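You operate a simulated robot arm through the tools that you are given. There is no shell and no other tool.

You run a simulated two-armed robot. Do the job below in one go: nothing can be reset, and whatever is moved stays where it is left.

Task
Set the heat press for the blue patch and prove it warms up.
Fine: heat and seconds dials as printed on the patch, switch on, wait for READY, switch off; lever stays up.

It is judged by the outcome, as a careful person would: the job done as asked, and still so three seconds after it is handed in. It fails if anything else is knocked over, pushed out of place, dropped, spilled or broken.

Robot
Two 7-joint arms with fingered hands on one trunk that stands fixed in place. Base frame: the origin is at the foot of the trunk, x ahead of it, y to its left, z up. Lengths are in cm, angles in degrees, forces in N, time in s.
The left shoulder is at [20, 13.5, 94.5], the right one opposite. Each reaches about 88.5 cm from its shoulder. Payload 4 kg a hand.
Tool frame (each hand has its own): the origin (TCP) lies between the finger pads and is the grasp point; the fingertips stand 2.5 cm ahead of it; z points along the fingers, y is the line along which they close. The gripper opens to 8.8 cm; its body begins 2.9 cm behind the TCP. The gripper is a hand of 4 fingers: y runs from the thumb to the fingers, the wrist lies at [-1.3, -10.6, -17.4] in the tool frame.
Orientation is that of the tool frame in the base frame, as a unit quaternion [w, x, y, z]. With the fingers straight down and the wrist toward the robot, the tool's x, y and z point along [0, 1, 0], [1, 0, 0] and [0, 0, -1] of the base frame.

Tools
- The arms move only by the tool arm_command. It takes "left_deltas", "right_deltas" or both (then of equal length, played together; a hand with none holds still); each is a list of rows, each an object of numbers (a shift or turn left out is 0): "dx", "dy", "dz": the shift along the tool's x, y, z in units of 100 mm (1.0 is 100 mm); "ax", "ay", "az": the turn, a rotation vector about the tool's x, y, z in units of 180 degrees (1.0 is 180 degrees). In form: [{"dx": .., "dy": .., "dz": .., "ax": .., "ay": .., "az": ..}, ...]. A call has 1 to 20 rows; each row is the pose to reach, as a shift and turn from the pose commanded when the call began, along the tool's axes at that moment. A call with a number of a shift or a turn outside -1 to 1 is refused whole. Rows are played at 5 a second. More than 5 cm and 8.6 degrees between two rows, and nothing of the call is played. A pose out of reach is approached as far as the arm can. The call stops where the force on the tool passes 40 N (or 10 N more than at its start, if that is more) or the arm is blocked; 0.2 s more then pass. In this call time passes only in rows, and 0.2 s behind the last. It gives the time, the measured TCP pose, the force on the tool (base axes), the opening and the grip force at its end, in the units of the frame above (readings bear some noise), with the torque about the TCP (base axes, N m) and any sound that the robot's microphone picked up.
- Cameras (640 x 400 px; columns grow to the right, rows downward): "scene" is now at [13.97, -1.8, 154.74]; the picture's right is [-0.25, -0.97, 0.00], its down [-0.70, 0.18, -0.69] and it looks along [0.67, -0.17, -0.72] (base axes); focal length 289 px, centre (320, 200). "left" rides on the left gripper at [-6.4, -8.3, -9.8] in its tool frame; the picture's right is [-0.62, -0.37, 0.69], its down [0.71, -0.63, 0.30] and it looks along [0.32, 0.68, 0.65] (tool axes); focal length 265 px, centre (320, 200). "right" rides on the right gripper at [6.4, -8.3, -9.8] in its tool frame; the picture's right is [-0.62, 0.37, -0.69], its down [-0.71, -0.63, 0.30] and it looks along [-0.32, 0.68, 0.65] (tool axes); focal length 265 px, centre (320, 200). There is no depth. A picture from a camera that has moved, and an enlarged one, comes with that camera's place and axes in the base frame and with its lens.
- grab_frame(camera): a new picture of that camera. No time passes.
- slide_trunk(by): slides the trunk up (or, below 0, down) by that many cm; the arms and the scene camera ride with it, the base frame stays. It gives what a move gives, with no picture.
- move_fingers(index, middle, ring, thumb_bend, thumb_turn, hand): sets how far each is bent, from 0 (flat) to 1 (curled in); at 0.3 the hand is open as for a grip, at 0.7 the pads meet at the TCP. One left out holds its place. A second passes; each finger stops where it meets its share of the squeeze, and holds until it gets a number again. It is the only way to open and close the hand. It gives what a move gives, with no picture; readings hold the bend of each and the force on the fingers (four entries, about 0 where the hand has none), thumb and palm. thumb_turn goes from beside the hand (0) to across from the fingers (1), as for a grip.
- pan_tilt(pan, tilt): turns the head with the scene camera to pan (to the left, within 97 degrees either way) and tilt (down, from -29 to 69), counted from straight ahead of the robot. It gives what a move gives.
- inspect(camera, box): a new picture of the part [left, top, right, bottom] of that camera's present view, enlarged. No time passes.
- job_done(): hands the job in; it is judged then, once.

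Nothing tells you positions but the pictures and the camera data. Unless the task says otherwise, let go and move clear before handing in.

The tools are called after "Request:" as name(argument=value, ...) on one line, values as JSON. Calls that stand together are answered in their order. arm_command: Moves the arms, as the interface text tells. Its arguments: {"type":"object","properties":{"left_deltas":{"type":"array"},"right_deltas":{"type":"array"}},"required":[]} The other tools are called the same way: slide_trunk (by) moves the trunk up or down; move_fingers (index, middle, ring, thumb_bend, thumb_turn, hand) moves the fingers one by one; pan_tilt (pan, tilt) turns the head that bears the scene camera; grab_frame (camera) takes a picture; inspect (camera, box) takes an enlarged picture of a part of a camera's view; job_done () hands the job in.

At the start:

```text
time_s: 0.0
left_tcp_pos: [53.9, 22.0, 115.87]
left_tool_rot: [0.0, 0.708, 0.707, -0.001]
left_contact_force: [0.2, -0.7, -0.1]
left_torque: [0.0, -0.01, -0.02]
left_finger_gap: 8.76
left_finger_force: 0.0
left_shape: jaw
left_bend: [0.3, 0.3, 0.3, 0.3, 0.98]
left_finger forces: [0.0, 0.0, 0.0, 0.0, 0.0, 0.0]
right_tcp_pos: [45.38, -20.58, 117.93]
right_tool_rot: [0.0, 0.707, 0.707, 0.0]
right_contact_force: [-0.2, 0.6, -0.2]
right_torque: [-0.02, 0.0, 0.02]
right_finger_gap: 8.76
right_finger_force: 0.1
right_shape: jaw
right_bend: [0.3, 0.3, 0.3, 0.3, 0.98]
right_finger forces: [0.0, 0.0, 0.0, 0.1, 0.1, 0.0]
trunk travel left (down, up): [-55.0, 22.0]
head pan, tilt (commanded): [-14.4, 46.3]
```

scene: 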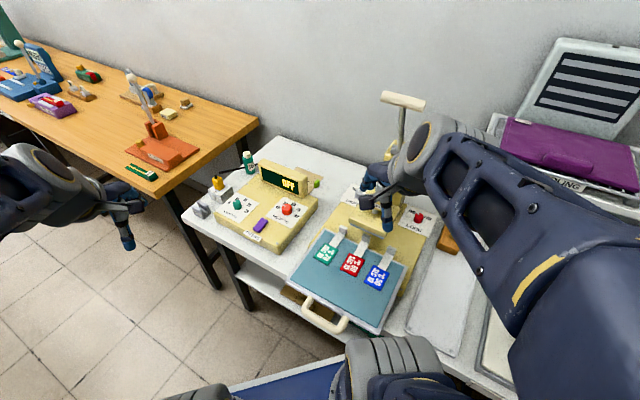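
right: 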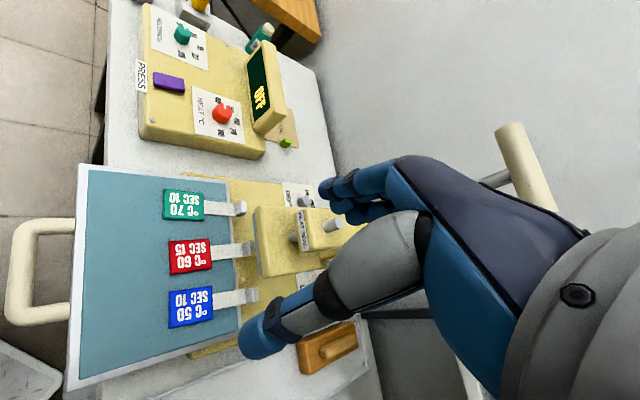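
left: 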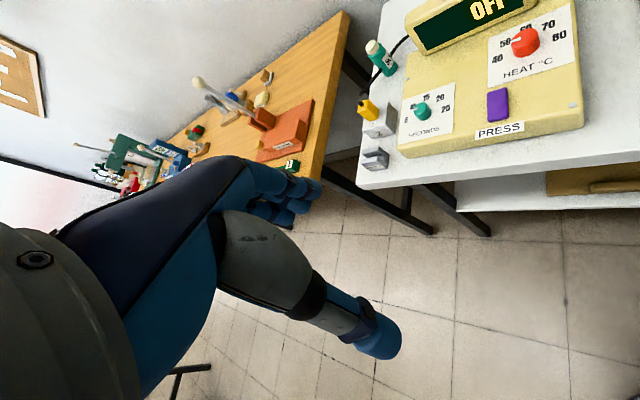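

I see a heat press with a control box (green SECONDS dial, red HEAT dial, purple switch, display OFF) and three patches, with blue apparently reading 50 °C / 10 SEC. I'll take closer pictures before moving anything.

Request:
inspect(camera="scene", box=[180, 130, 340, 260])

Request:
inspect(camera="right", box=[130, 170, 290, 340])

Request:
inspect(camera="left", box=[340, 0, 600, 170])

Request:
inspect(camera="right", box=[120, 0, 300, 160])

Request:
inspect(camera="scene", box=[280, 170, 460, 340])

```text
3.08 times, centred on (260, 195) of scene
camera zoom: at [13.97, -1.8, 154.74], right [-0.25, -0.97, 0.0], down [-0.7, 0.18, -0.69], along [0.67, -0.17, -0.72], focal length 889 px, centre (505, 215)
```

zoom: 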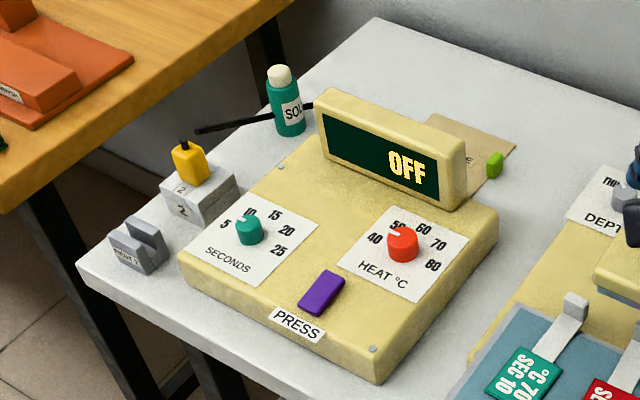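

```text
2.35 times, centred on (210, 255) of right
camera zoom: at [37.02, -14.12, 127.84], right [0.37, -0.62, 0.69], down [-0.63, -0.71, -0.3], along [0.68, -0.32, -0.65], focal length 624 px, centre (579, 71)
```

zoom: 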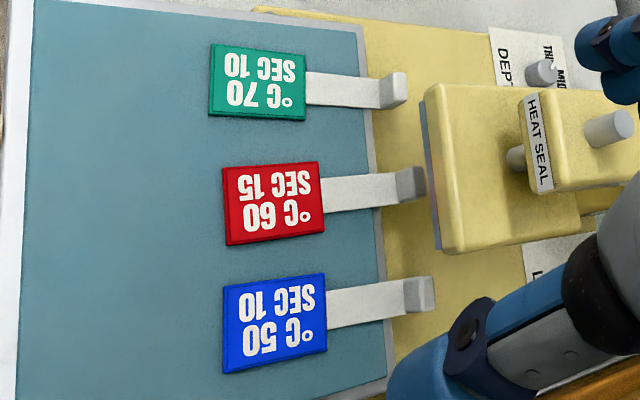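

```text
2.35 times, centred on (470, 85) of left
camera zoom: at [45.49, 15.43, 125.59], right [-0.37, -0.62, -0.69], down [-0.63, 0.71, -0.3], along [0.68, 0.32, -0.65], focal length 624 px, centre (-33, 471)
```

zoom: 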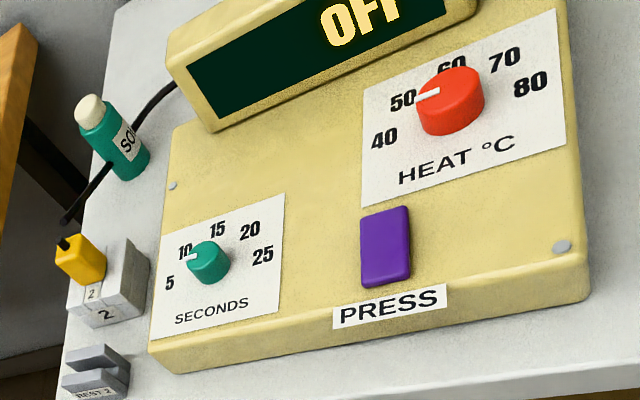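

```text
2.50 times, centred on (210, 80) of right
camera zoom: at [37.02, -14.12, 127.84], right [0.37, -0.62, 0.69], down [-0.63, -0.71, -0.3], along [0.68, -0.32, -0.65], focal length 664 px, centre (595, 500)
```

zoom: 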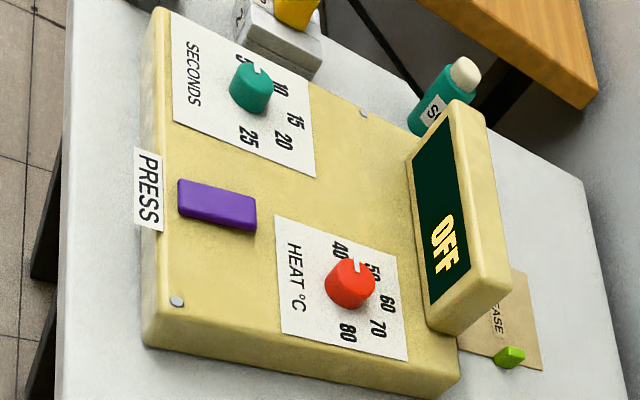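

```text
2.35 times, centred on (370, 255) of scene
camera zoom: at [13.97, -1.8, 154.74], right [-0.25, -0.97, 0.0], down [-0.7, 0.18, -0.69], along [0.67, -0.17, -0.72], focal length 680 px, centre (202, 71)
```

zoom: 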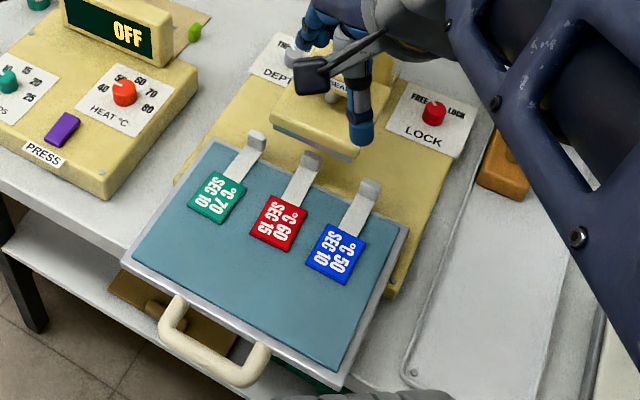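

The blue patch reads 50 °C, 10 SEC. From these three views I place the heat dial near [76.5, -7, 85.5], the seconds dial near [83, 9, 85] and the switch near [74, 2.4, 84]. Next I'll zoom in tightly on the dial pointers and the switch.

Request:
inspect(camera="scene", box=[265, 190, 313, 220])

Request:
inspect(camera="scene", box=[216, 188, 264, 218])

Request:
inspect(camera="left", box=[480, 10, 576, 70])

Request:
inspect(camera="left", box=[395, 75, 515, 150])

Request:
inspect(camera="scene", box=[190, 170, 230, 220])

Request:
inspect(camera="right", box=[145, 10, 225, 60])

Request:
inspect(camera="right", box=[185, 85, 265, 135])

```text
13.33 times, centred on (289, 205) of scene
camera zoom: at [13.97, -1.8, 154.74], right [-0.25, -0.97, 0.0], down [-0.7, 0.18, -0.69], along [0.67, -0.17, -0.72], focal length 3853 px, centre (733, 133)
```

zoom: 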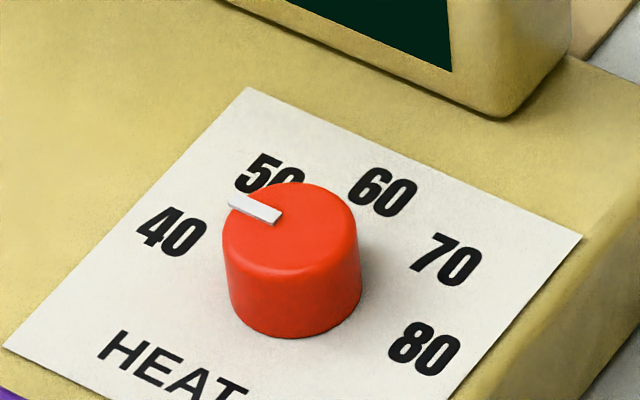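

```text
13.33 times, centred on (240, 203) of scene
camera zoom: at [13.97, -1.8, 154.74], right [-0.25, -0.97, 0.0], down [-0.7, 0.18, -0.69], along [0.67, -0.17, -0.72], focal length 3853 px, centre (1387, 160)
```

zoom: 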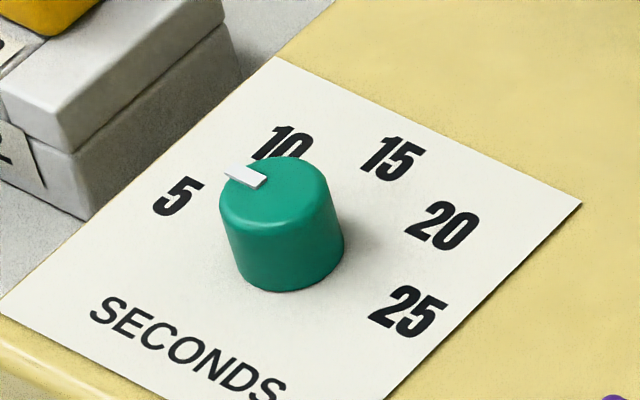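

```text
6.67 times, centred on (528, 40) of left
camera zoom: at [45.49, 15.43, 125.59], right [-0.37, -0.62, -0.69], down [-0.63, 0.71, -0.3], along [0.68, 0.32, -0.65], focal length 1769 px, centre (-1067, 1267)
```

zoom: 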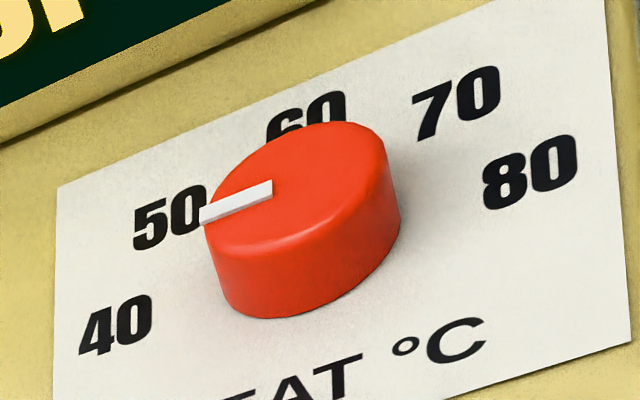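

```text
5.33 times, centred on (455, 112) of left
camera zoom: at [45.49, 15.43, 125.59], right [-0.37, -0.62, -0.69], down [-0.63, 0.71, -0.3], along [0.68, 0.32, -0.65], focal length 1416 px, centre (-400, 667)
```

zoom: 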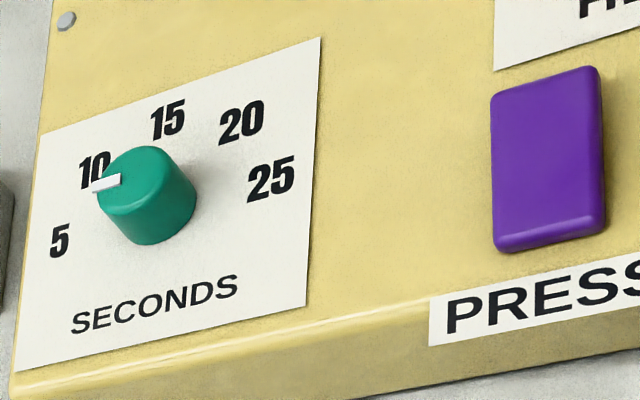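

```text
8.00 times, centred on (210, 195) of scene
camera zoom: at [13.97, -1.8, 154.74], right [-0.25, -0.97, 0.0], down [-0.7, 0.18, -0.69], along [0.67, -0.17, -0.72], focal length 2312 px, centre (1200, 240)
```

zoom: 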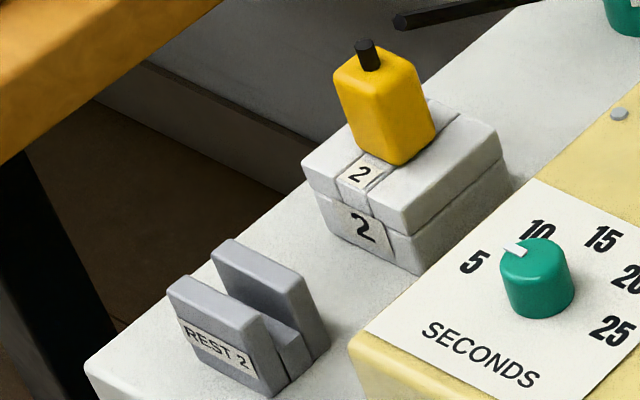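

```text
8.00 times, centred on (185, 35) of right
camera zoom: at [37.02, -14.12, 127.84], right [0.37, -0.62, 0.69], down [-0.63, -0.71, -0.3], along [0.68, -0.32, -0.65], focal length 2123 px, centre (1400, 1520)
```

zoom: 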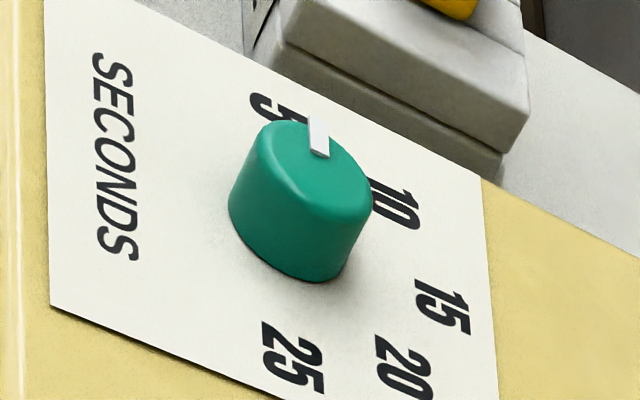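

```text
8.00 times, centred on (225, 110) of right
camera zoom: at [37.02, -14.12, 127.84], right [0.37, -0.62, 0.69], down [-0.63, -0.71, -0.3], along [0.68, -0.32, -0.65], focal length 2123 px, centre (1080, 920)
```

zoom: 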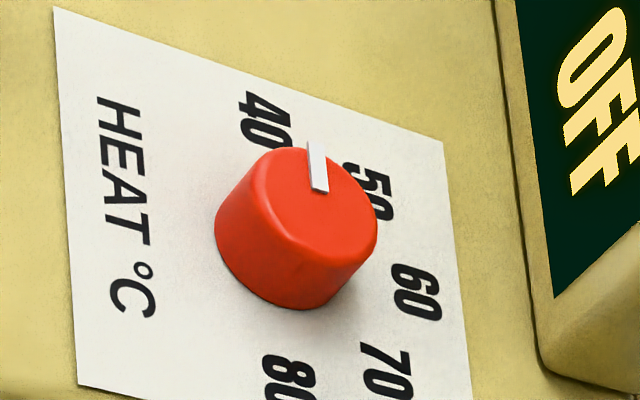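

Ray-casting the card corners shows the control panel lies flat at about z 84 and is turned 45°, facing the robot's left. The scale numbers sit 45° apart, and both pointers are just below their lowest number, so each needs roughly 50° clockwise. Now I'll check the left hand's shape, the display housing and the lever.

Request:
inspect(camera="scene", box=[60, 160, 180, 260])

Request:
inspect(camera="right", box=[220, 60, 320, 160])

Request:
inspect(camera="scene", box=[340, 70, 460, 240])

Request:
inspect(camera="left", box=[180, 140, 420, 370])

```text
4.00 times, centred on (120, 210) of scene
camera zoom: at [13.97, -1.8, 154.74], right [-0.25, -0.97, 0.0], down [-0.7, 0.18, -0.69], along [0.67, -0.17, -0.72], focal length 1156 px, centre (1120, 160)
```

zoom: 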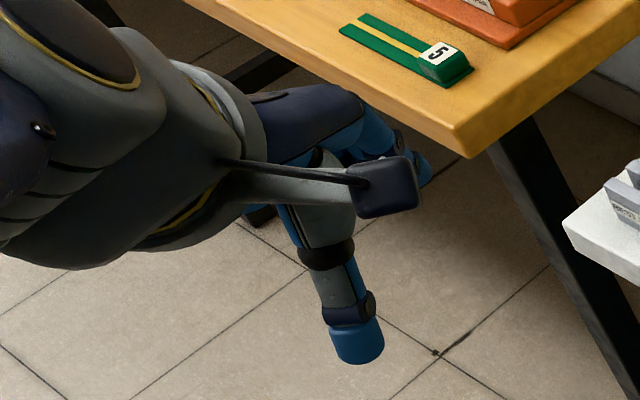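

```text
4.00 times, centred on (270, 110) of right
camera zoom: at [37.02, -14.12, 127.84], right [0.37, -0.62, 0.69], down [-0.63, -0.71, -0.3], along [0.68, -0.32, -0.65], focal length 1062 px, centre (520, 560)
```

zoom: 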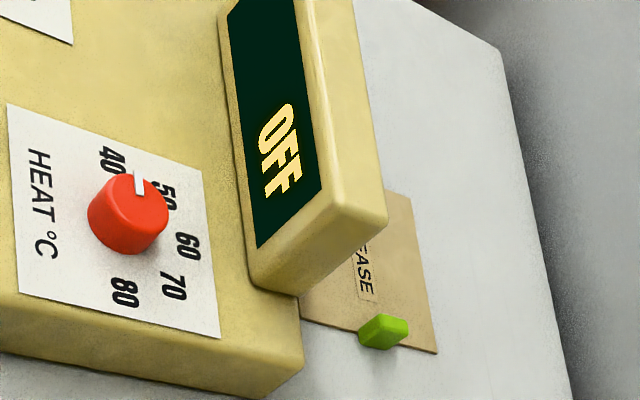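

```text
2.35 times, centred on (400, 155) of scene
camera zoom: at [13.97, -1.8, 154.74], right [-0.25, -0.97, 0.0], down [-0.7, 0.18, -0.69], along [0.67, -0.17, -0.72], focal length 680 px, centre (132, 306)
```

zoom: 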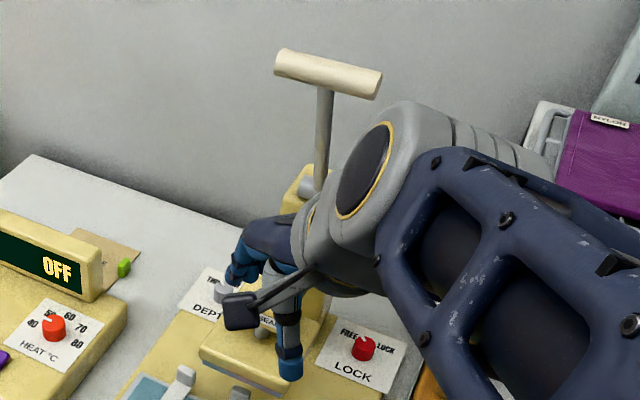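

```text
1.74 times, centred on (300, 255) of left
camera zoom: at [45.49, 15.43, 125.59], right [-0.37, -0.62, -0.69], down [-0.63, 0.71, -0.3], along [0.68, 0.32, -0.65], focal length 462 px, centre (355, 104)
```

zoom: 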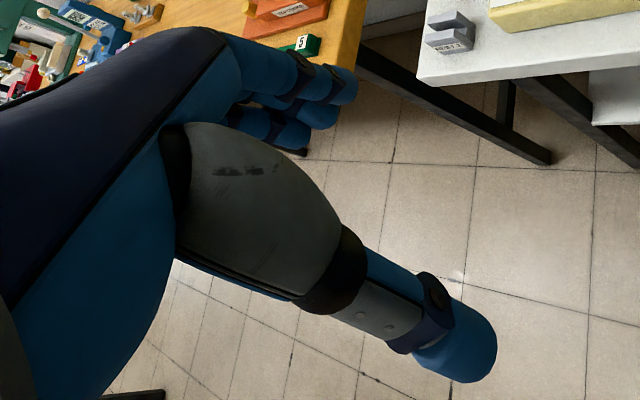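

The left hand suits this panel best, since its wrist ends up on the panel's front side, away from the display and lever. I'll move it in steps to a hover above the seconds dial, which I take to be near [83.2, 8.8].

Request:
arm_command(left_deltas=[{"dx": -0.11, "dy": 0.25, "dz": 0.05}, {"dx": -0.22, "dy": 0.5, "dz": 0.1}, {"dx": -0.33, "dy": 0.75, "dz": 0.15}, {"dx": -0.44, "dy": 1.0, "dz": 0.2}])

```text
time_s: 1.0
left_tcp_pos: [64.08, 17.6, 113.72]
left_tool_rot: [0.0, 0.707, 0.707, 0.0]
left_contact_force: [0.4, -0.6, -0.4]
left_torque: [0.0, -0.02, 0.0]
left_finger_gap: 8.75
left_finger_force: 0.1
left_shape: jaw
left_bend: [0.3, 0.3, 0.3, 0.3, 0.98]
left_finger forces: [0.0, 0.0, 0.0, 0.0, 0.0, 0.0]
right_tcp_pos: [45.21, -20.57, 118.04]
right_tool_rot: [0.0, 0.707, 0.707, 0.0]
right_contact_force: [0.6, -0.3, 0.3]
right_torque: [0.03, 0.0, -0.02]
right_finger_gap: 8.78
right_finger_force: 0.0
right_shape: jaw
right_bend: [0.3, 0.3, 0.3, 0.3, 0.98]
right_finger forces: [0.0, 0.0, 0.1, 0.1, 0.0, 0.0]
trunk travel left (down, up): [-55.0, 22.0]
head pan, tilt (commanded): [-14.4, 46.3]
```

The move went as commanded, with the hand now at [64, 17.6, 113.7]. I'll continue forward and start yawing clockwise toward the dial.

Request:
arm_command(left_deltas=[{"dx": -0.11, "dy": 0.25, "dz": 0.1, "az": 0.028}, {"dx": -0.22, "dy": 0.5, "dz": 0.2, "az": 0.056}, {"dx": -0.33, "dy": 0.75, "dz": 0.3, "az": 0.084}, {"dx": -0.44, "dy": 0.95, "dz": 0.4, "az": 0.111}])

Request:
grab_frame(camera="left")

Request:
grab_frame(camera="scene")

```text
time_s: 2.0
left_tcp_pos: [73.53, 13.11, 109.92]
left_tool_rot: [0.0, 0.82, 0.573, -0.001]
left_contact_force: [0.1, -0.5, 0.3]
left_torque: [0.01, -0.03, -0.01]
left_finger_gap: 8.76
left_finger_force: 0.1
left_shape: jaw
left_bend: [0.3, 0.3, 0.3, 0.3, 0.98]
left_finger forces: [0.0, 0.0, 0.0, 0.1, 0.1, 0.0]
right_tcp_pos: [45.34, -20.52, 117.85]
right_tool_rot: [0.001, 0.706, 0.708, 0.001]
right_contact_force: [-0.1, 0.2, -0.1]
right_torque: [0.0, -0.01, 0.01]
right_finger_gap: 8.76
right_finger_force: 0.1
right_shape: jaw
right_bend: [0.3, 0.3, 0.3, 0.3, 0.98]
right_finger forces: [0.0, 0.0, 0.0, 0.1, 0.1, 0.0]
trunk travel left (down, up): [-55.0, 22.0]
head pan, tilt (commanded): [-14.4, 46.3]
```

```text
taken
camera left: at [63.37, 9.95, 119.65], right [-0.56, -0.46, -0.69], down [-0.35, 0.89, -0.3], along [0.75, 0.07, -0.65], focal length 265 px, centre (320, 200)
```

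left: 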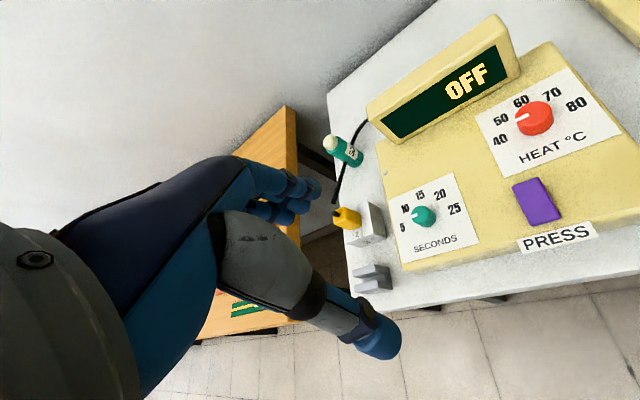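

```text
taken
camera scene: at [13.94, -1.81, 154.74], right [-0.25, -0.97, 0.0], down [-0.7, 0.18, -0.69], along [0.67, -0.17, -0.72], focal length 289 px, centre (320, 200)
```

scene: 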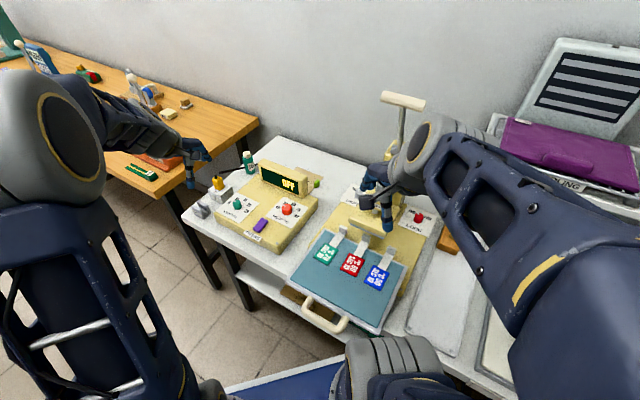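

The left camera now puts the seconds dial near [82, 8] and the heat dial near [76, -8], within about a centimetre of my scene estimates. I'll go to a closer hover over the seconds dial to refine this.

Request:
arm_command(left_deltas=[{"dx": -0.035, "dy": 0.25, "dz": 0.2}, {"dx": -0.07, "dy": 0.5, "dz": 0.45}, {"dx": -0.105, "dy": 0.75, "dz": 0.68}, {"dx": -0.138, "dy": 0.98, "dz": 0.9}])

Request:
grab_frame(camera="left")

Request:
inspect(camera="scene", box=[170, 120, 330, 260])

Request:
inspect(camera="right", box=[120, 0, 300, 160])

```text
time_s: 3.0
left_tcp_pos: [82.13, 8.45, 100.59]
left_tool_rot: [0.0, 0.819, 0.574, 0.0]
left_contact_force: [0.4, 0.0, 0.4]
left_torque: [-0.01, -0.02, -0.01]
left_finger_gap: 8.75
left_finger_force: 0.0
left_shape: jaw
left_bend: [0.3, 0.3, 0.3, 0.3, 0.98]
left_finger forces: [0.1, 0.1, 0.0, 0.0, 0.1, 0.0]
right_tcp_pos: [45.24, -20.54, 117.98]
right_tool_rot: [-0.001, 0.707, 0.707, 0.0]
right_contact_force: [-1.0, 0.7, 0.4]
right_torque: [0.03, 0.02, -0.02]
right_finger_gap: 8.78
right_finger_force: 0.1
right_shape: jaw
right_bend: [0.3, 0.3, 0.3, 0.3, 0.98]
right_finger forces: [0.0, 0.1, 0.0, 0.0, 0.0, 0.1]
trunk travel left (down, up): [-55.0, 22.0]
head pan, tilt (commanded): [-14.4, 46.3]
```

```text
taken
camera left: at [71.97, 5.22, 110.36], right [-0.56, -0.46, -0.69], down [-0.35, 0.89, -0.3], along [0.75, 0.07, -0.65], focal length 265 px, centre (320, 200)
```

left: 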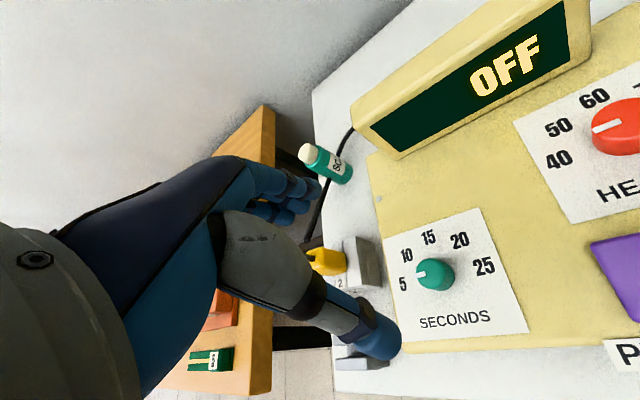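

```text
2.86 times, centred on (250, 190) of scene
camera zoom: at [13.94, -1.79, 154.74], right [-0.25, -0.97, 0.0], down [-0.7, 0.18, -0.69], along [0.67, -0.17, -0.72], focal length 826 px, centre (520, 229)
```

zoom: 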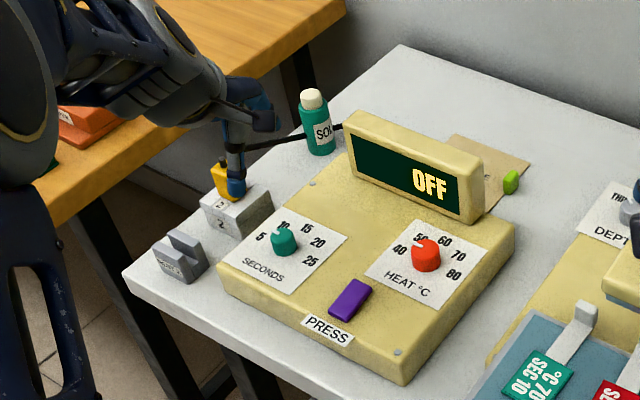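

```text
2.50 times, centred on (210, 80) of right
camera zoom: at [37.0, -14.11, 127.85], right [0.37, -0.62, 0.69], down [-0.63, -0.71, -0.3], along [0.68, -0.32, -0.65], focal length 664 px, centre (595, 500)
```

zoom: 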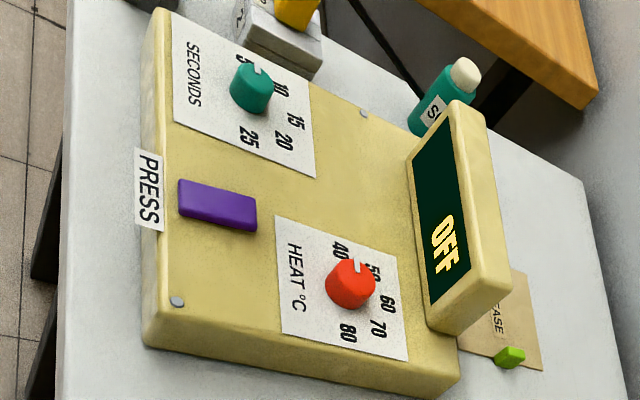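

Triangulating two left views puts the seconds knob's top near [81.6, 8.0, 86.8]. I'll drop partway, keeping the fingertips well above the knob, and re-measure from close up.

Request:
arm_command(left_deltas=[{"dx": -0.03, "dy": -0.015, "dz": 0.37}, {"dx": -0.059, "dy": -0.032, "dz": 0.75}])

Request:
grab_frame(camera="left")

Request:
inspect(camera="scene", box=[180, 130, 300, 230])

Request:
inspect(camera="right", box=[120, 0, 300, 112])

```text
time_s: 3.6
left_tcp_pos: [81.55, 7.85, 93.08]
left_tool_rot: [0.0, 0.819, 0.574, 0.001]
left_contact_force: [0.1, 0.4, 0.1]
left_torque: [-0.03, 0.0, -0.02]
left_finger_gap: 8.77
left_finger_force: 0.1
left_shape: jaw
left_bend: [0.3, 0.3, 0.3, 0.3, 0.98]
left_finger forces: [0.0, 0.0, 0.0, 0.0, 0.0, 0.0]
right_tcp_pos: [45.32, -20.51, 118.04]
right_tool_rot: [0.0, 0.707, 0.707, 0.0]
right_contact_force: [-0.4, 0.2, -1.0]
right_torque: [0.0, 0.01, 0.0]
right_finger_gap: 8.74
right_finger_force: 0.0
right_shape: jaw
right_bend: [0.3, 0.3, 0.3, 0.3, 0.98]
right_finger forces: [0.0, 0.0, 0.1, 0.0, 0.0, 0.1]
trunk travel left (down, up): [-55.0, 22.0]
head pan, tilt (commanded): [-14.4, 46.3]
```

```text
taken
camera left: at [71.45, 4.68, 102.89], right [-0.56, -0.46, -0.69], down [-0.35, 0.89, -0.31], along [0.75, 0.07, -0.65], focal length 265 px, centre (320, 200)
```

left: 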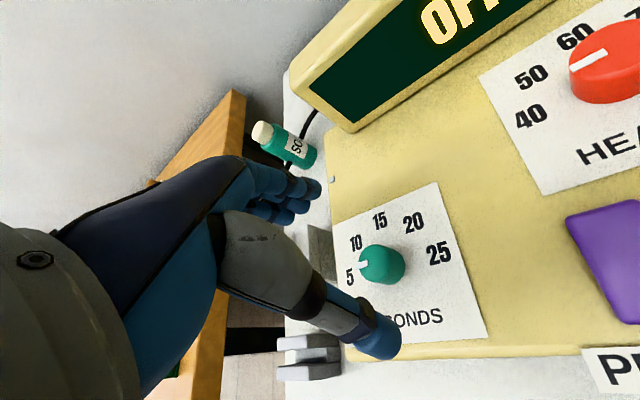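

```text
4.00 times, centred on (240, 180) of scene
camera zoom: at [13.95, -1.81, 154.75], right [-0.25, -0.97, 0.0], down [-0.7, 0.18, -0.69], along [0.67, -0.17, -0.72], focal length 1156 px, centre (640, 280)
```

zoom: 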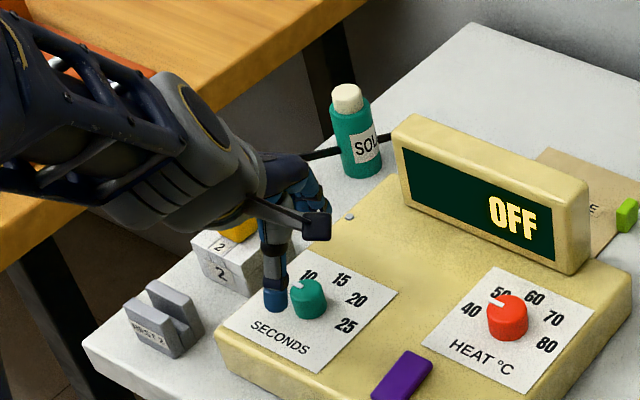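

```text
3.56 times, centred on (210, 56) of right
camera zoom: at [37.01, -14.13, 127.85], right [0.37, -0.62, 0.69], down [-0.63, -0.71, -0.3], along [0.68, -0.32, -0.65], focal length 944 px, centre (711, 712)
```

zoom: 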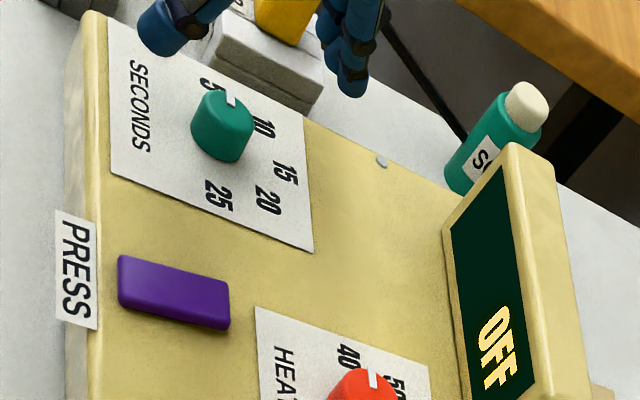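

The knob now appears between thumb and fingers, with its centre near [81.8, 8.1] and its top at about z 86. Before going lower, I'll close the fingers partway in the air to see where the tips travel.

Request:
move_fingers(hand="left", index=0.55, middle=0.55, ring=0.55, thumb_bend=0.55)

Request:
grab_frame(camera="left")

Request:
inspect(camera="right", box=[120, 0, 280, 100])

Request:
inspect(camera="scene", box=[215, 160, 295, 210])

```text
time_s: 4.6
left_tcp_pos: [81.53, 7.92, 93.05]
left_tool_rot: [0.0, 0.819, 0.573, 0.0]
left_contact_force: [0.3, -0.1, -0.2]
left_torque: [0.02, -0.02, 0.0]
left_finger_gap: 3.1
left_finger_force: 0.0
left_shape: fingers
left_bend: [0.55, 0.55, 0.55, 0.55, 0.98]
left_finger forces: [0.1, 0.0, 0.0, 0.1, 0.0, 0.0]
right_tcp_pos: [45.43, -20.56, 117.98]
right_tool_rot: [0.0, 0.707, 0.707, 0.0]
right_contact_force: [-0.4, -0.2, -0.4]
right_torque: [0.0, 0.0, 0.0]
right_finger_gap: 8.74
right_finger_force: 0.0
right_shape: jaw
right_bend: [0.3, 0.3, 0.3, 0.3, 0.98]
right_finger forces: [0.0, 0.1, 0.1, 0.0, 0.1, 0.1]
trunk travel left (down, up): [-55.0, 22.0]
head pan, tilt (commanded): [-14.4, 46.3]
```

```text
taken
camera left: at [71.46, 4.73, 102.89], right [-0.56, -0.46, -0.69], down [-0.35, 0.89, -0.3], along [0.75, 0.07, -0.65], focal length 265 px, centre (320, 200)
```

left: 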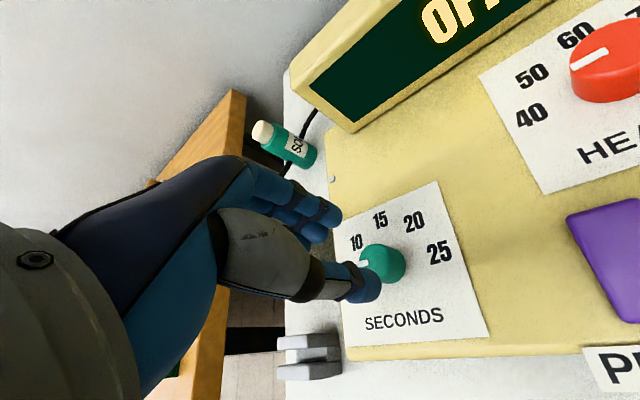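

```text
4.00 times, centred on (200, 50) of right
camera zoom: at [37.02, -14.12, 127.84], right [0.37, -0.62, 0.69], down [-0.63, -0.71, -0.3], along [0.68, -0.32, -0.65], focal length 1062 px, centre (800, 800)
```

zoom: 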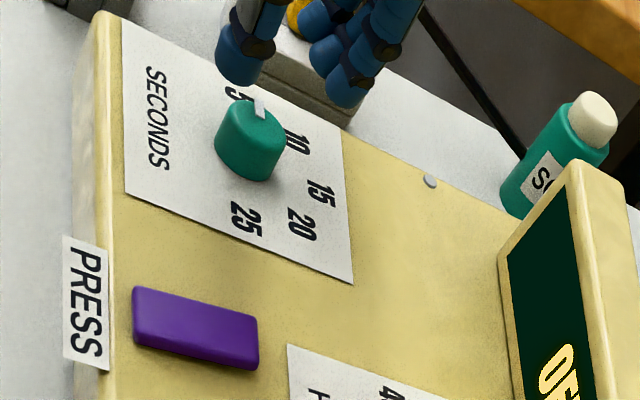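

```text
8.00 times, centred on (255, 185) of scene
camera zoom: at [13.97, -1.8, 154.74], right [-0.25, -0.97, 0.0], down [-0.7, 0.18, -0.69], along [0.67, -0.17, -0.72], focal length 2312 px, centre (840, 320)
```

zoom: 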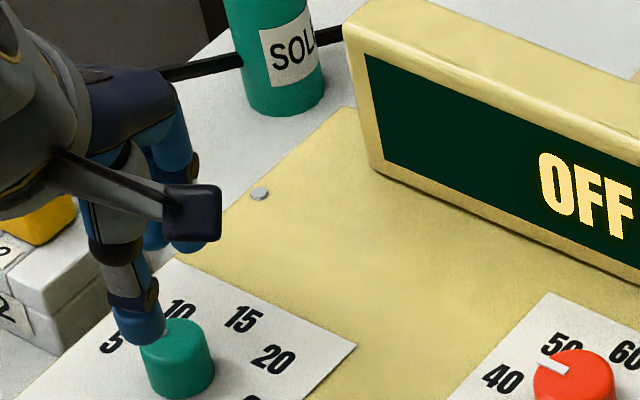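

Closing works symmetrically, with a 3.1 cm gap at a bend of 0.55 and the tips about 2.5 cm ahead of the TCP. I'll reopen a little, then descend to just above knob-top height and re-check the centring from the left camera.

Request:
move_fingers(hand="left", index=0.35, middle=0.35, ring=0.35, thumb_bend=0.35)

Request:
arm_command(left_deltas=[{"dx": 0.025, "dy": 0.01, "dz": 0.15}, {"dx": 0.05, "dy": 0.019, "dz": 0.3}])

Request:
grab_frame(camera="left")

Request:
inspect(camera="right", box=[120, 0, 280, 100])

Request:
inspect(camera="scene", box=[200, 165, 280, 225])

```text
time_s: 5.6
left_tcp_pos: [81.5, 7.79, 93.2]
left_tool_rot: [0.0, 0.82, 0.573, 0.0]
left_contact_force: [0.5, -0.1, -0.4]
left_torque: [-0.01, 0.0, -0.03]
left_finger_gap: 7.38
left_finger_force: 0.1
left_shape: fingers
left_bend: [0.35, 0.35, 0.35, 0.35, 0.98]
left_finger forces: [0.1, 0.1, 0.0, 0.0, 0.0, 0.1]
right_tcp_pos: [45.38, -20.49, 118.01]
right_tool_rot: [0.0, 0.707, 0.707, 0.001]
right_contact_force: [-0.5, 0.8, -0.5]
right_torque: [-0.03, -0.03, -0.02]
right_finger_gap: 8.78
right_finger_force: 0.0
right_shape: jaw
right_bend: [0.3, 0.3, 0.3, 0.3, 0.98]
right_finger forces: [0.1, 0.1, 0.0, 0.1, 0.0, 0.0]
trunk travel left (down, up): [-55.0, 22.0]
head pan, tilt (commanded): [-14.4, 46.3]
```

```text
time_s: 6.2
left_tcp_pos: [81.94, 8.42, 90.25]
left_tool_rot: [0.0, 0.819, 0.574, 0.0]
left_contact_force: [-0.2, -0.8, 0.1]
left_torque: [-0.02, -0.05, -0.01]
left_finger_gap: 7.4
left_finger_force: 0.1
left_shape: fingers
left_bend: [0.35, 0.35, 0.35, 0.35, 0.98]
left_finger forces: [0.0, 0.0, 0.0, 0.0, 0.0, 0.1]
right_tcp_pos: [45.44, -20.53, 118.01]
right_tool_rot: [-0.001, 0.707, 0.707, 0.001]
right_contact_force: [-0.2, -0.6, -0.3]
right_torque: [0.04, 0.0, 0.04]
right_finger_gap: 8.77
right_finger_force: 0.1
right_shape: jaw
right_bend: [0.3, 0.3, 0.3, 0.3, 0.98]
right_finger forces: [0.1, 0.0, 0.0, 0.1, 0.1, 0.1]
trunk travel left (down, up): [-55.0, 22.0]
head pan, tilt (commanded): [-14.4, 46.3]
```

```text
taken
camera left: at [71.94, 5.17, 100.0], right [-0.56, -0.46, -0.69], down [-0.35, 0.89, -0.3], along [0.75, 0.07, -0.65], focal length 265 px, centre (320, 200)
```

left: 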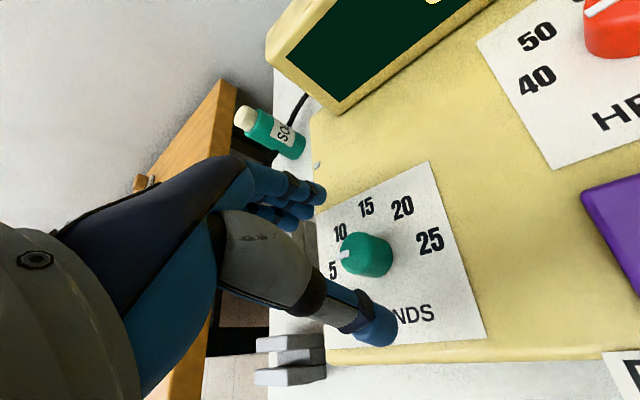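

```text
4.00 times, centred on (200, 50) of right
camera zoom: at [37.02, -14.13, 127.85], right [0.37, -0.62, 0.69], down [-0.63, -0.71, -0.3], along [0.68, -0.32, -0.65], focal length 1062 px, centre (800, 800)
```

zoom: 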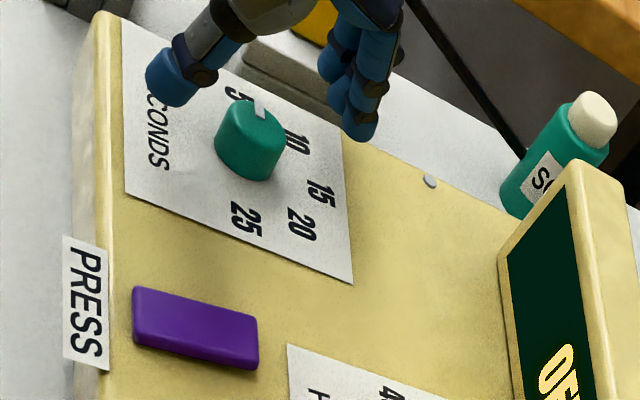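

```text
6.67 times, centred on (240, 195) of scene
camera zoom: at [13.96, -1.81, 154.74], right [-0.25, -0.97, 0.0], down [-0.7, 0.18, -0.69], along [0.67, -0.17, -0.72], focal length 1927 px, centre (853, 233)
```

zoom: 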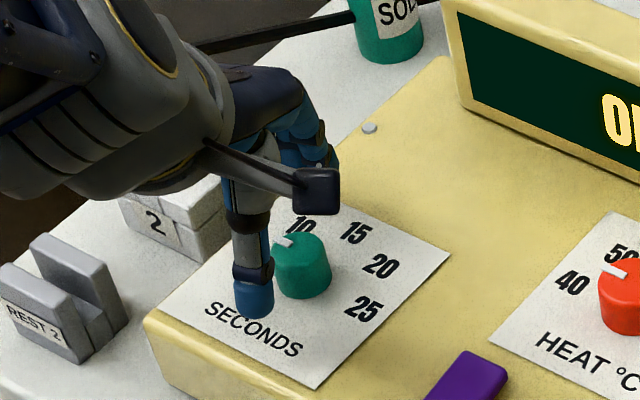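

All three views now agree that the knob is centred between the fingertips to within about 3 mm, with its top at z ≈ 86.5. I'll make a small correction and lower the tips around the knob.

Request:
arm_command(left_deltas=[{"dx": -0.01, "dy": -0.008, "dz": 0.12}, {"dx": -0.012, "dy": -0.008, "dz": 0.24}])

Request:
grab_frame(camera="left")

Request:
inspect(camera="right", box=[140, 0, 240, 62])

Request:
inspect(camera="scene", box=[210, 175, 274, 223])

```text
time_s: 6.8
left_tcp_pos: [81.86, 8.37, 87.9]
left_tool_rot: [0.0, 0.819, 0.573, 0.0]
left_contact_force: [-0.2, -0.3, -0.6]
left_torque: [-0.01, 0.0, 0.0]
left_finger_gap: 7.35
left_finger_force: 0.0
left_shape: fingers
left_bend: [0.35, 0.35, 0.35, 0.35, 0.98]
left_finger forces: [0.1, 0.1, 0.0, 0.1, 0.1, 0.0]
right_tcp_pos: [45.26, -20.64, 118.02]
right_tool_rot: [0.001, 0.707, 0.707, -0.001]
right_contact_force: [0.6, 0.5, -0.3]
right_torque: [0.0, -0.03, 0.01]
right_finger_gap: 8.75
right_finger_force: 0.0
right_shape: jaw
right_bend: [0.3, 0.3, 0.3, 0.3, 0.98]
right_finger forces: [0.0, 0.0, 0.0, 0.0, 0.0, 0.1]
trunk travel left (down, up): [-55.0, 22.0]
head pan, tilt (commanded): [-14.4, 46.3]
```

```text
taken
camera left: at [71.77, 5.1, 97.76], right [-0.56, -0.46, -0.69], down [-0.35, 0.89, -0.3], along [0.75, 0.07, -0.65], focal length 265 px, centre (320, 200)
```

left: 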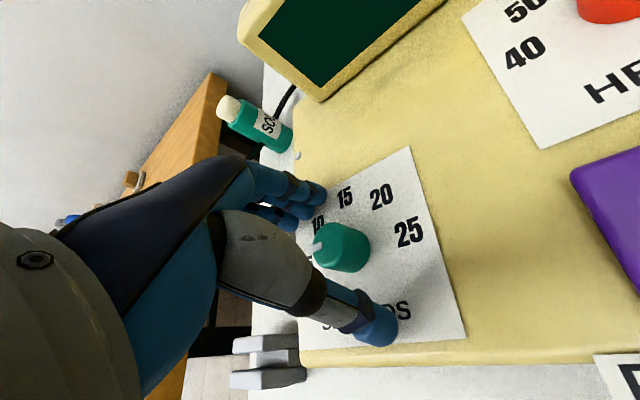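

```text
6.40 times, centred on (190, 31) of right
camera zoom: at [37.02, -14.12, 127.85], right [0.37, -0.62, 0.69], down [-0.63, -0.71, -0.3], along [0.68, -0.32, -0.65], focal length 1699 px, centre (1152, 1282)
```

zoom: 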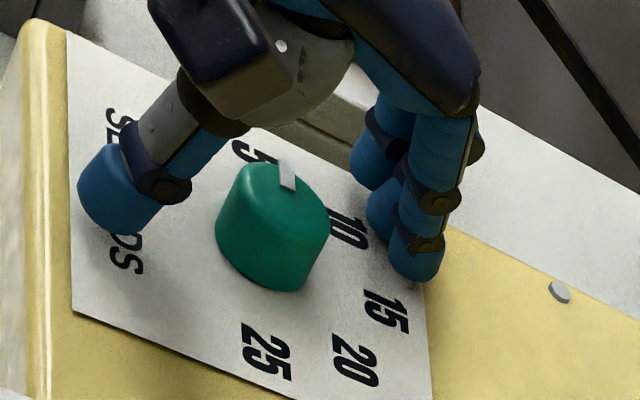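

```text
8.33 times, centred on (242, 199) of scene
camera zoom: at [13.97, -1.8, 154.74], right [-0.25, -0.97, 0.0], down [-0.7, 0.18, -0.69], along [0.67, -0.17, -0.72], focal length 2408 px, centre (970, 208)
```

zoom: 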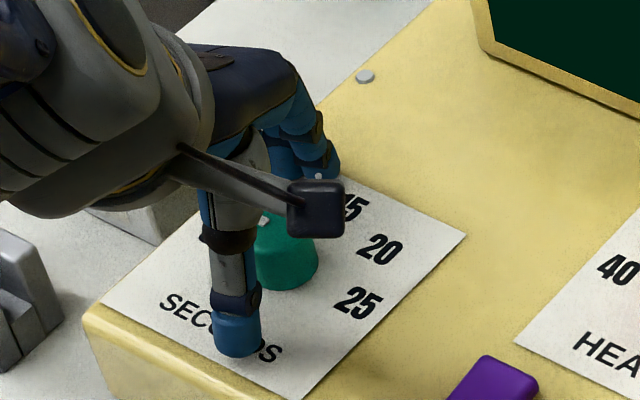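

The knob sits between thumb and fingers with clearance on both sides. I'll lower slightly more and close gently on it.

Request:
arm_command(left_deltas=[{"dz": 0.03}])

Request:
move_fingers(hand="left", index=0.6, middle=0.6, ring=0.6, thumb_bend=0.6)

Request:
grab_frame(camera="left")

Request:
inspect(camera="right", box=[140, 0, 240, 62])

```text
time_s: 7.2
left_tcp_pos: [81.86, 8.34, 87.77]
left_tool_rot: [0.0, 0.82, 0.573, -0.001]
left_contact_force: [-0.4, -0.3, 1.7]
left_torque: [-0.04, -0.12, 0.05]
left_finger_gap: 7.37
left_finger_force: 0.8
left_shape: fingers
left_bend: [0.35, 0.35, 0.35, 0.35, 0.98]
left_finger forces: [0.0, 2.1, 0.0, 0.0, 0.1, 0.1]
right_tcp_pos: [45.36, -20.49, 118.03]
right_tool_rot: [0.001, 0.707, 0.707, 0.0]
right_contact_force: [0.0, 0.1, -0.8]
right_torque: [0.0, -0.04, 0.02]
right_finger_gap: 8.74
right_finger_force: 0.1
right_shape: jaw
right_bend: [0.3, 0.3, 0.3, 0.3, 0.98]
right_finger forces: [0.0, 0.0, 0.0, 0.1, 0.0, 0.0]
trunk travel left (down, up): [-55.0, 22.0]
head pan, tilt (commanded): [-14.4, 46.3]
```

```text
time_s: 8.2
left_tcp_pos: [81.89, 8.26, 87.8]
left_tool_rot: [0.001, 0.819, 0.574, 0.001]
left_contact_force: [4.3, -0.8, 15.2]
left_torque: [-0.04, -0.37, -0.02]
left_finger_gap: 2.18
left_finger_force: 7.9
left_shape: fingers
left_bend: [0.6, 0.57, 0.6, 0.59, 0.98]
left_finger forces: [1.4, 12.4, 0.0, 0.0, 0.7, 0.0]
right_tcp_pos: [45.41, -20.52, 118.08]
right_tool_rot: [0.0, 0.707, 0.707, 0.0]
right_contact_force: [1.0, -0.8, 0.9]
right_torque: [0.03, 0.0, 0.02]
right_finger_gap: 8.74
right_finger_force: 0.0
right_shape: jaw
right_bend: [0.3, 0.3, 0.3, 0.3, 0.98]
right_finger forces: [0.0, 0.1, 0.0, 0.0, 0.0, 0.0]
trunk travel left (down, up): [-55.0, 22.0]
head pan, tilt (commanded): [-14.4, 46.3]
```

```text
taken
camera left: at [71.77, 5.09, 97.54], right [-0.56, -0.46, -0.69], down [-0.35, 0.89, -0.31], along [0.76, 0.07, -0.65], focal length 265 px, centre (320, 200)
```

left: 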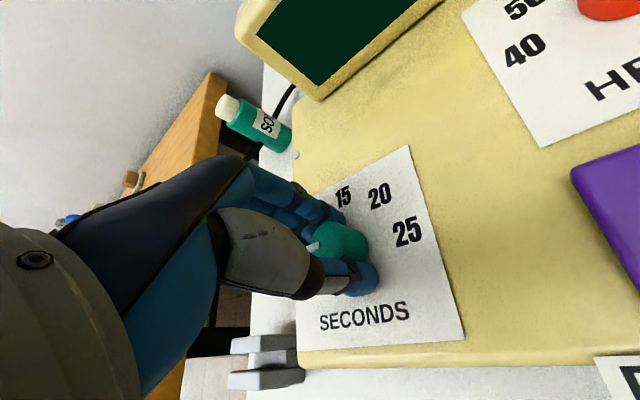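

```text
6.40 times, centred on (190, 31) of right
camera zoom: at [37.0, -14.13, 127.86], right [0.37, -0.62, 0.69], down [-0.63, -0.71, -0.3], along [0.68, -0.32, -0.65], focal length 1699 px, centre (1152, 1282)
```

zoom: 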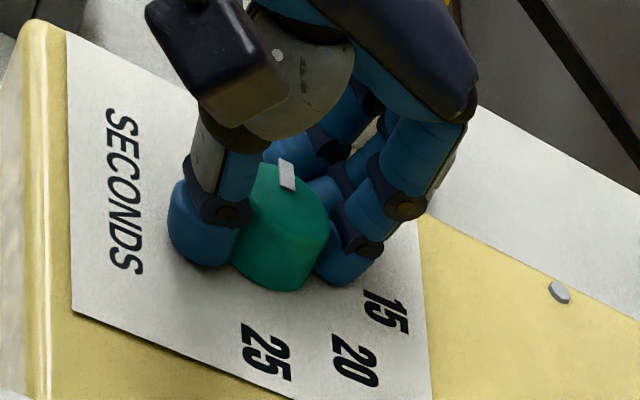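

The middle fingertip is pressing on the panel (about 15 N upward) and the thumb isn't gripping yet. I'll raise by 4 mm and then close a bit more so that thumb and finger squeeze the knob.

Request:
arm_command(left_deltas=[{"dz": -0.04}])

Request:
move_fingers(hand="left", index=0.6, middle=0.65, ring=0.6, thumb_bend=0.65)

Request:
grab_frame(camera="left")

Request:
inspect(camera="right", box=[140, 0, 240, 62])

```text
time_s: 8.6
left_tcp_pos: [81.61, 8.3, 87.86]
left_tool_rot: [-0.001, 0.82, 0.573, -0.001]
left_contact_force: [1.6, -0.4, 2.7]
left_torque: [-0.05, -0.11, 0.0]
left_finger_gap: 2.19
left_finger_force: 2.2
left_shape: fingers
left_bend: [0.59, 0.59, 0.6, 0.6, 0.98]
left_finger forces: [1.2, 2.7, 0.0, 0.0, 0.1, 0.0]
right_tcp_pos: [45.26, -20.57, 117.95]
right_tool_rot: [0.0, 0.707, 0.707, 0.001]
right_contact_force: [0.2, 0.0, -0.3]
right_torque: [-0.01, -0.01, -0.01]
right_finger_gap: 8.75
right_finger_force: 0.1
right_shape: jaw
right_bend: [0.3, 0.3, 0.3, 0.3, 0.98]
right_finger forces: [0.0, 0.1, 0.0, 0.0, 0.0, 0.1]
trunk travel left (down, up): [-55.0, 22.0]
head pan, tilt (commanded): [-14.4, 46.3]
```

```text
time_s: 9.6
left_tcp_pos: [81.76, 8.34, 88.0]
left_tool_rot: [-0.001, 0.819, 0.574, 0.0]
left_contact_force: [-1.9, 1.5, -2.9]
left_torque: [0.02, -0.01, -0.01]
left_finger_gap: 2.08
left_finger_force: 1.5
left_shape: fingers
left_bend: [0.59, 0.64, 0.6, 0.61, 0.97]
left_finger forces: [0.5, 0.6, 0.0, 0.0, 2.9, 0.1]
right_tcp_pos: [45.25, -20.61, 118.02]
right_tool_rot: [0.0, 0.707, 0.707, 0.0]
right_contact_force: [0.6, -1.1, 0.3]
right_torque: [0.01, -0.03, -0.02]
right_finger_gap: 8.73
right_finger_force: 0.0
right_shape: jaw
right_bend: [0.3, 0.3, 0.3, 0.3, 0.98]
right_finger forces: [0.1, 0.0, 0.0, 0.1, 0.1, 0.1]
trunk travel left (down, up): [-55.0, 22.0]
head pan, tilt (commanded): [-14.4, 46.3]
```

```text
taken
camera left: at [71.73, 5.17, 97.77], right [-0.56, -0.46, -0.69], down [-0.35, 0.89, -0.3], along [0.75, 0.07, -0.65], focal length 265 px, centre (320, 200)
```

left: 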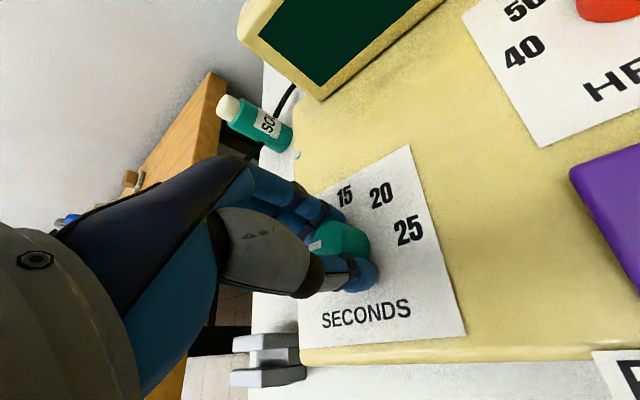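

```text
6.40 times, centred on (190, 31) of right
camera zoom: at [37.02, -14.12, 127.84], right [0.37, -0.62, 0.69], down [-0.63, -0.71, -0.3], along [0.68, -0.32, -0.65], focal length 1699 px, centre (1152, 1282)
```

zoom: 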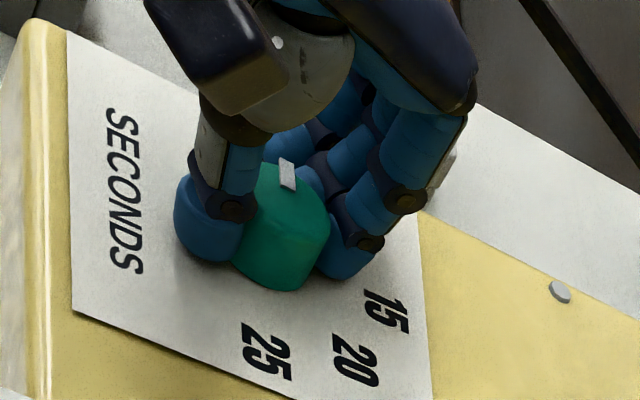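

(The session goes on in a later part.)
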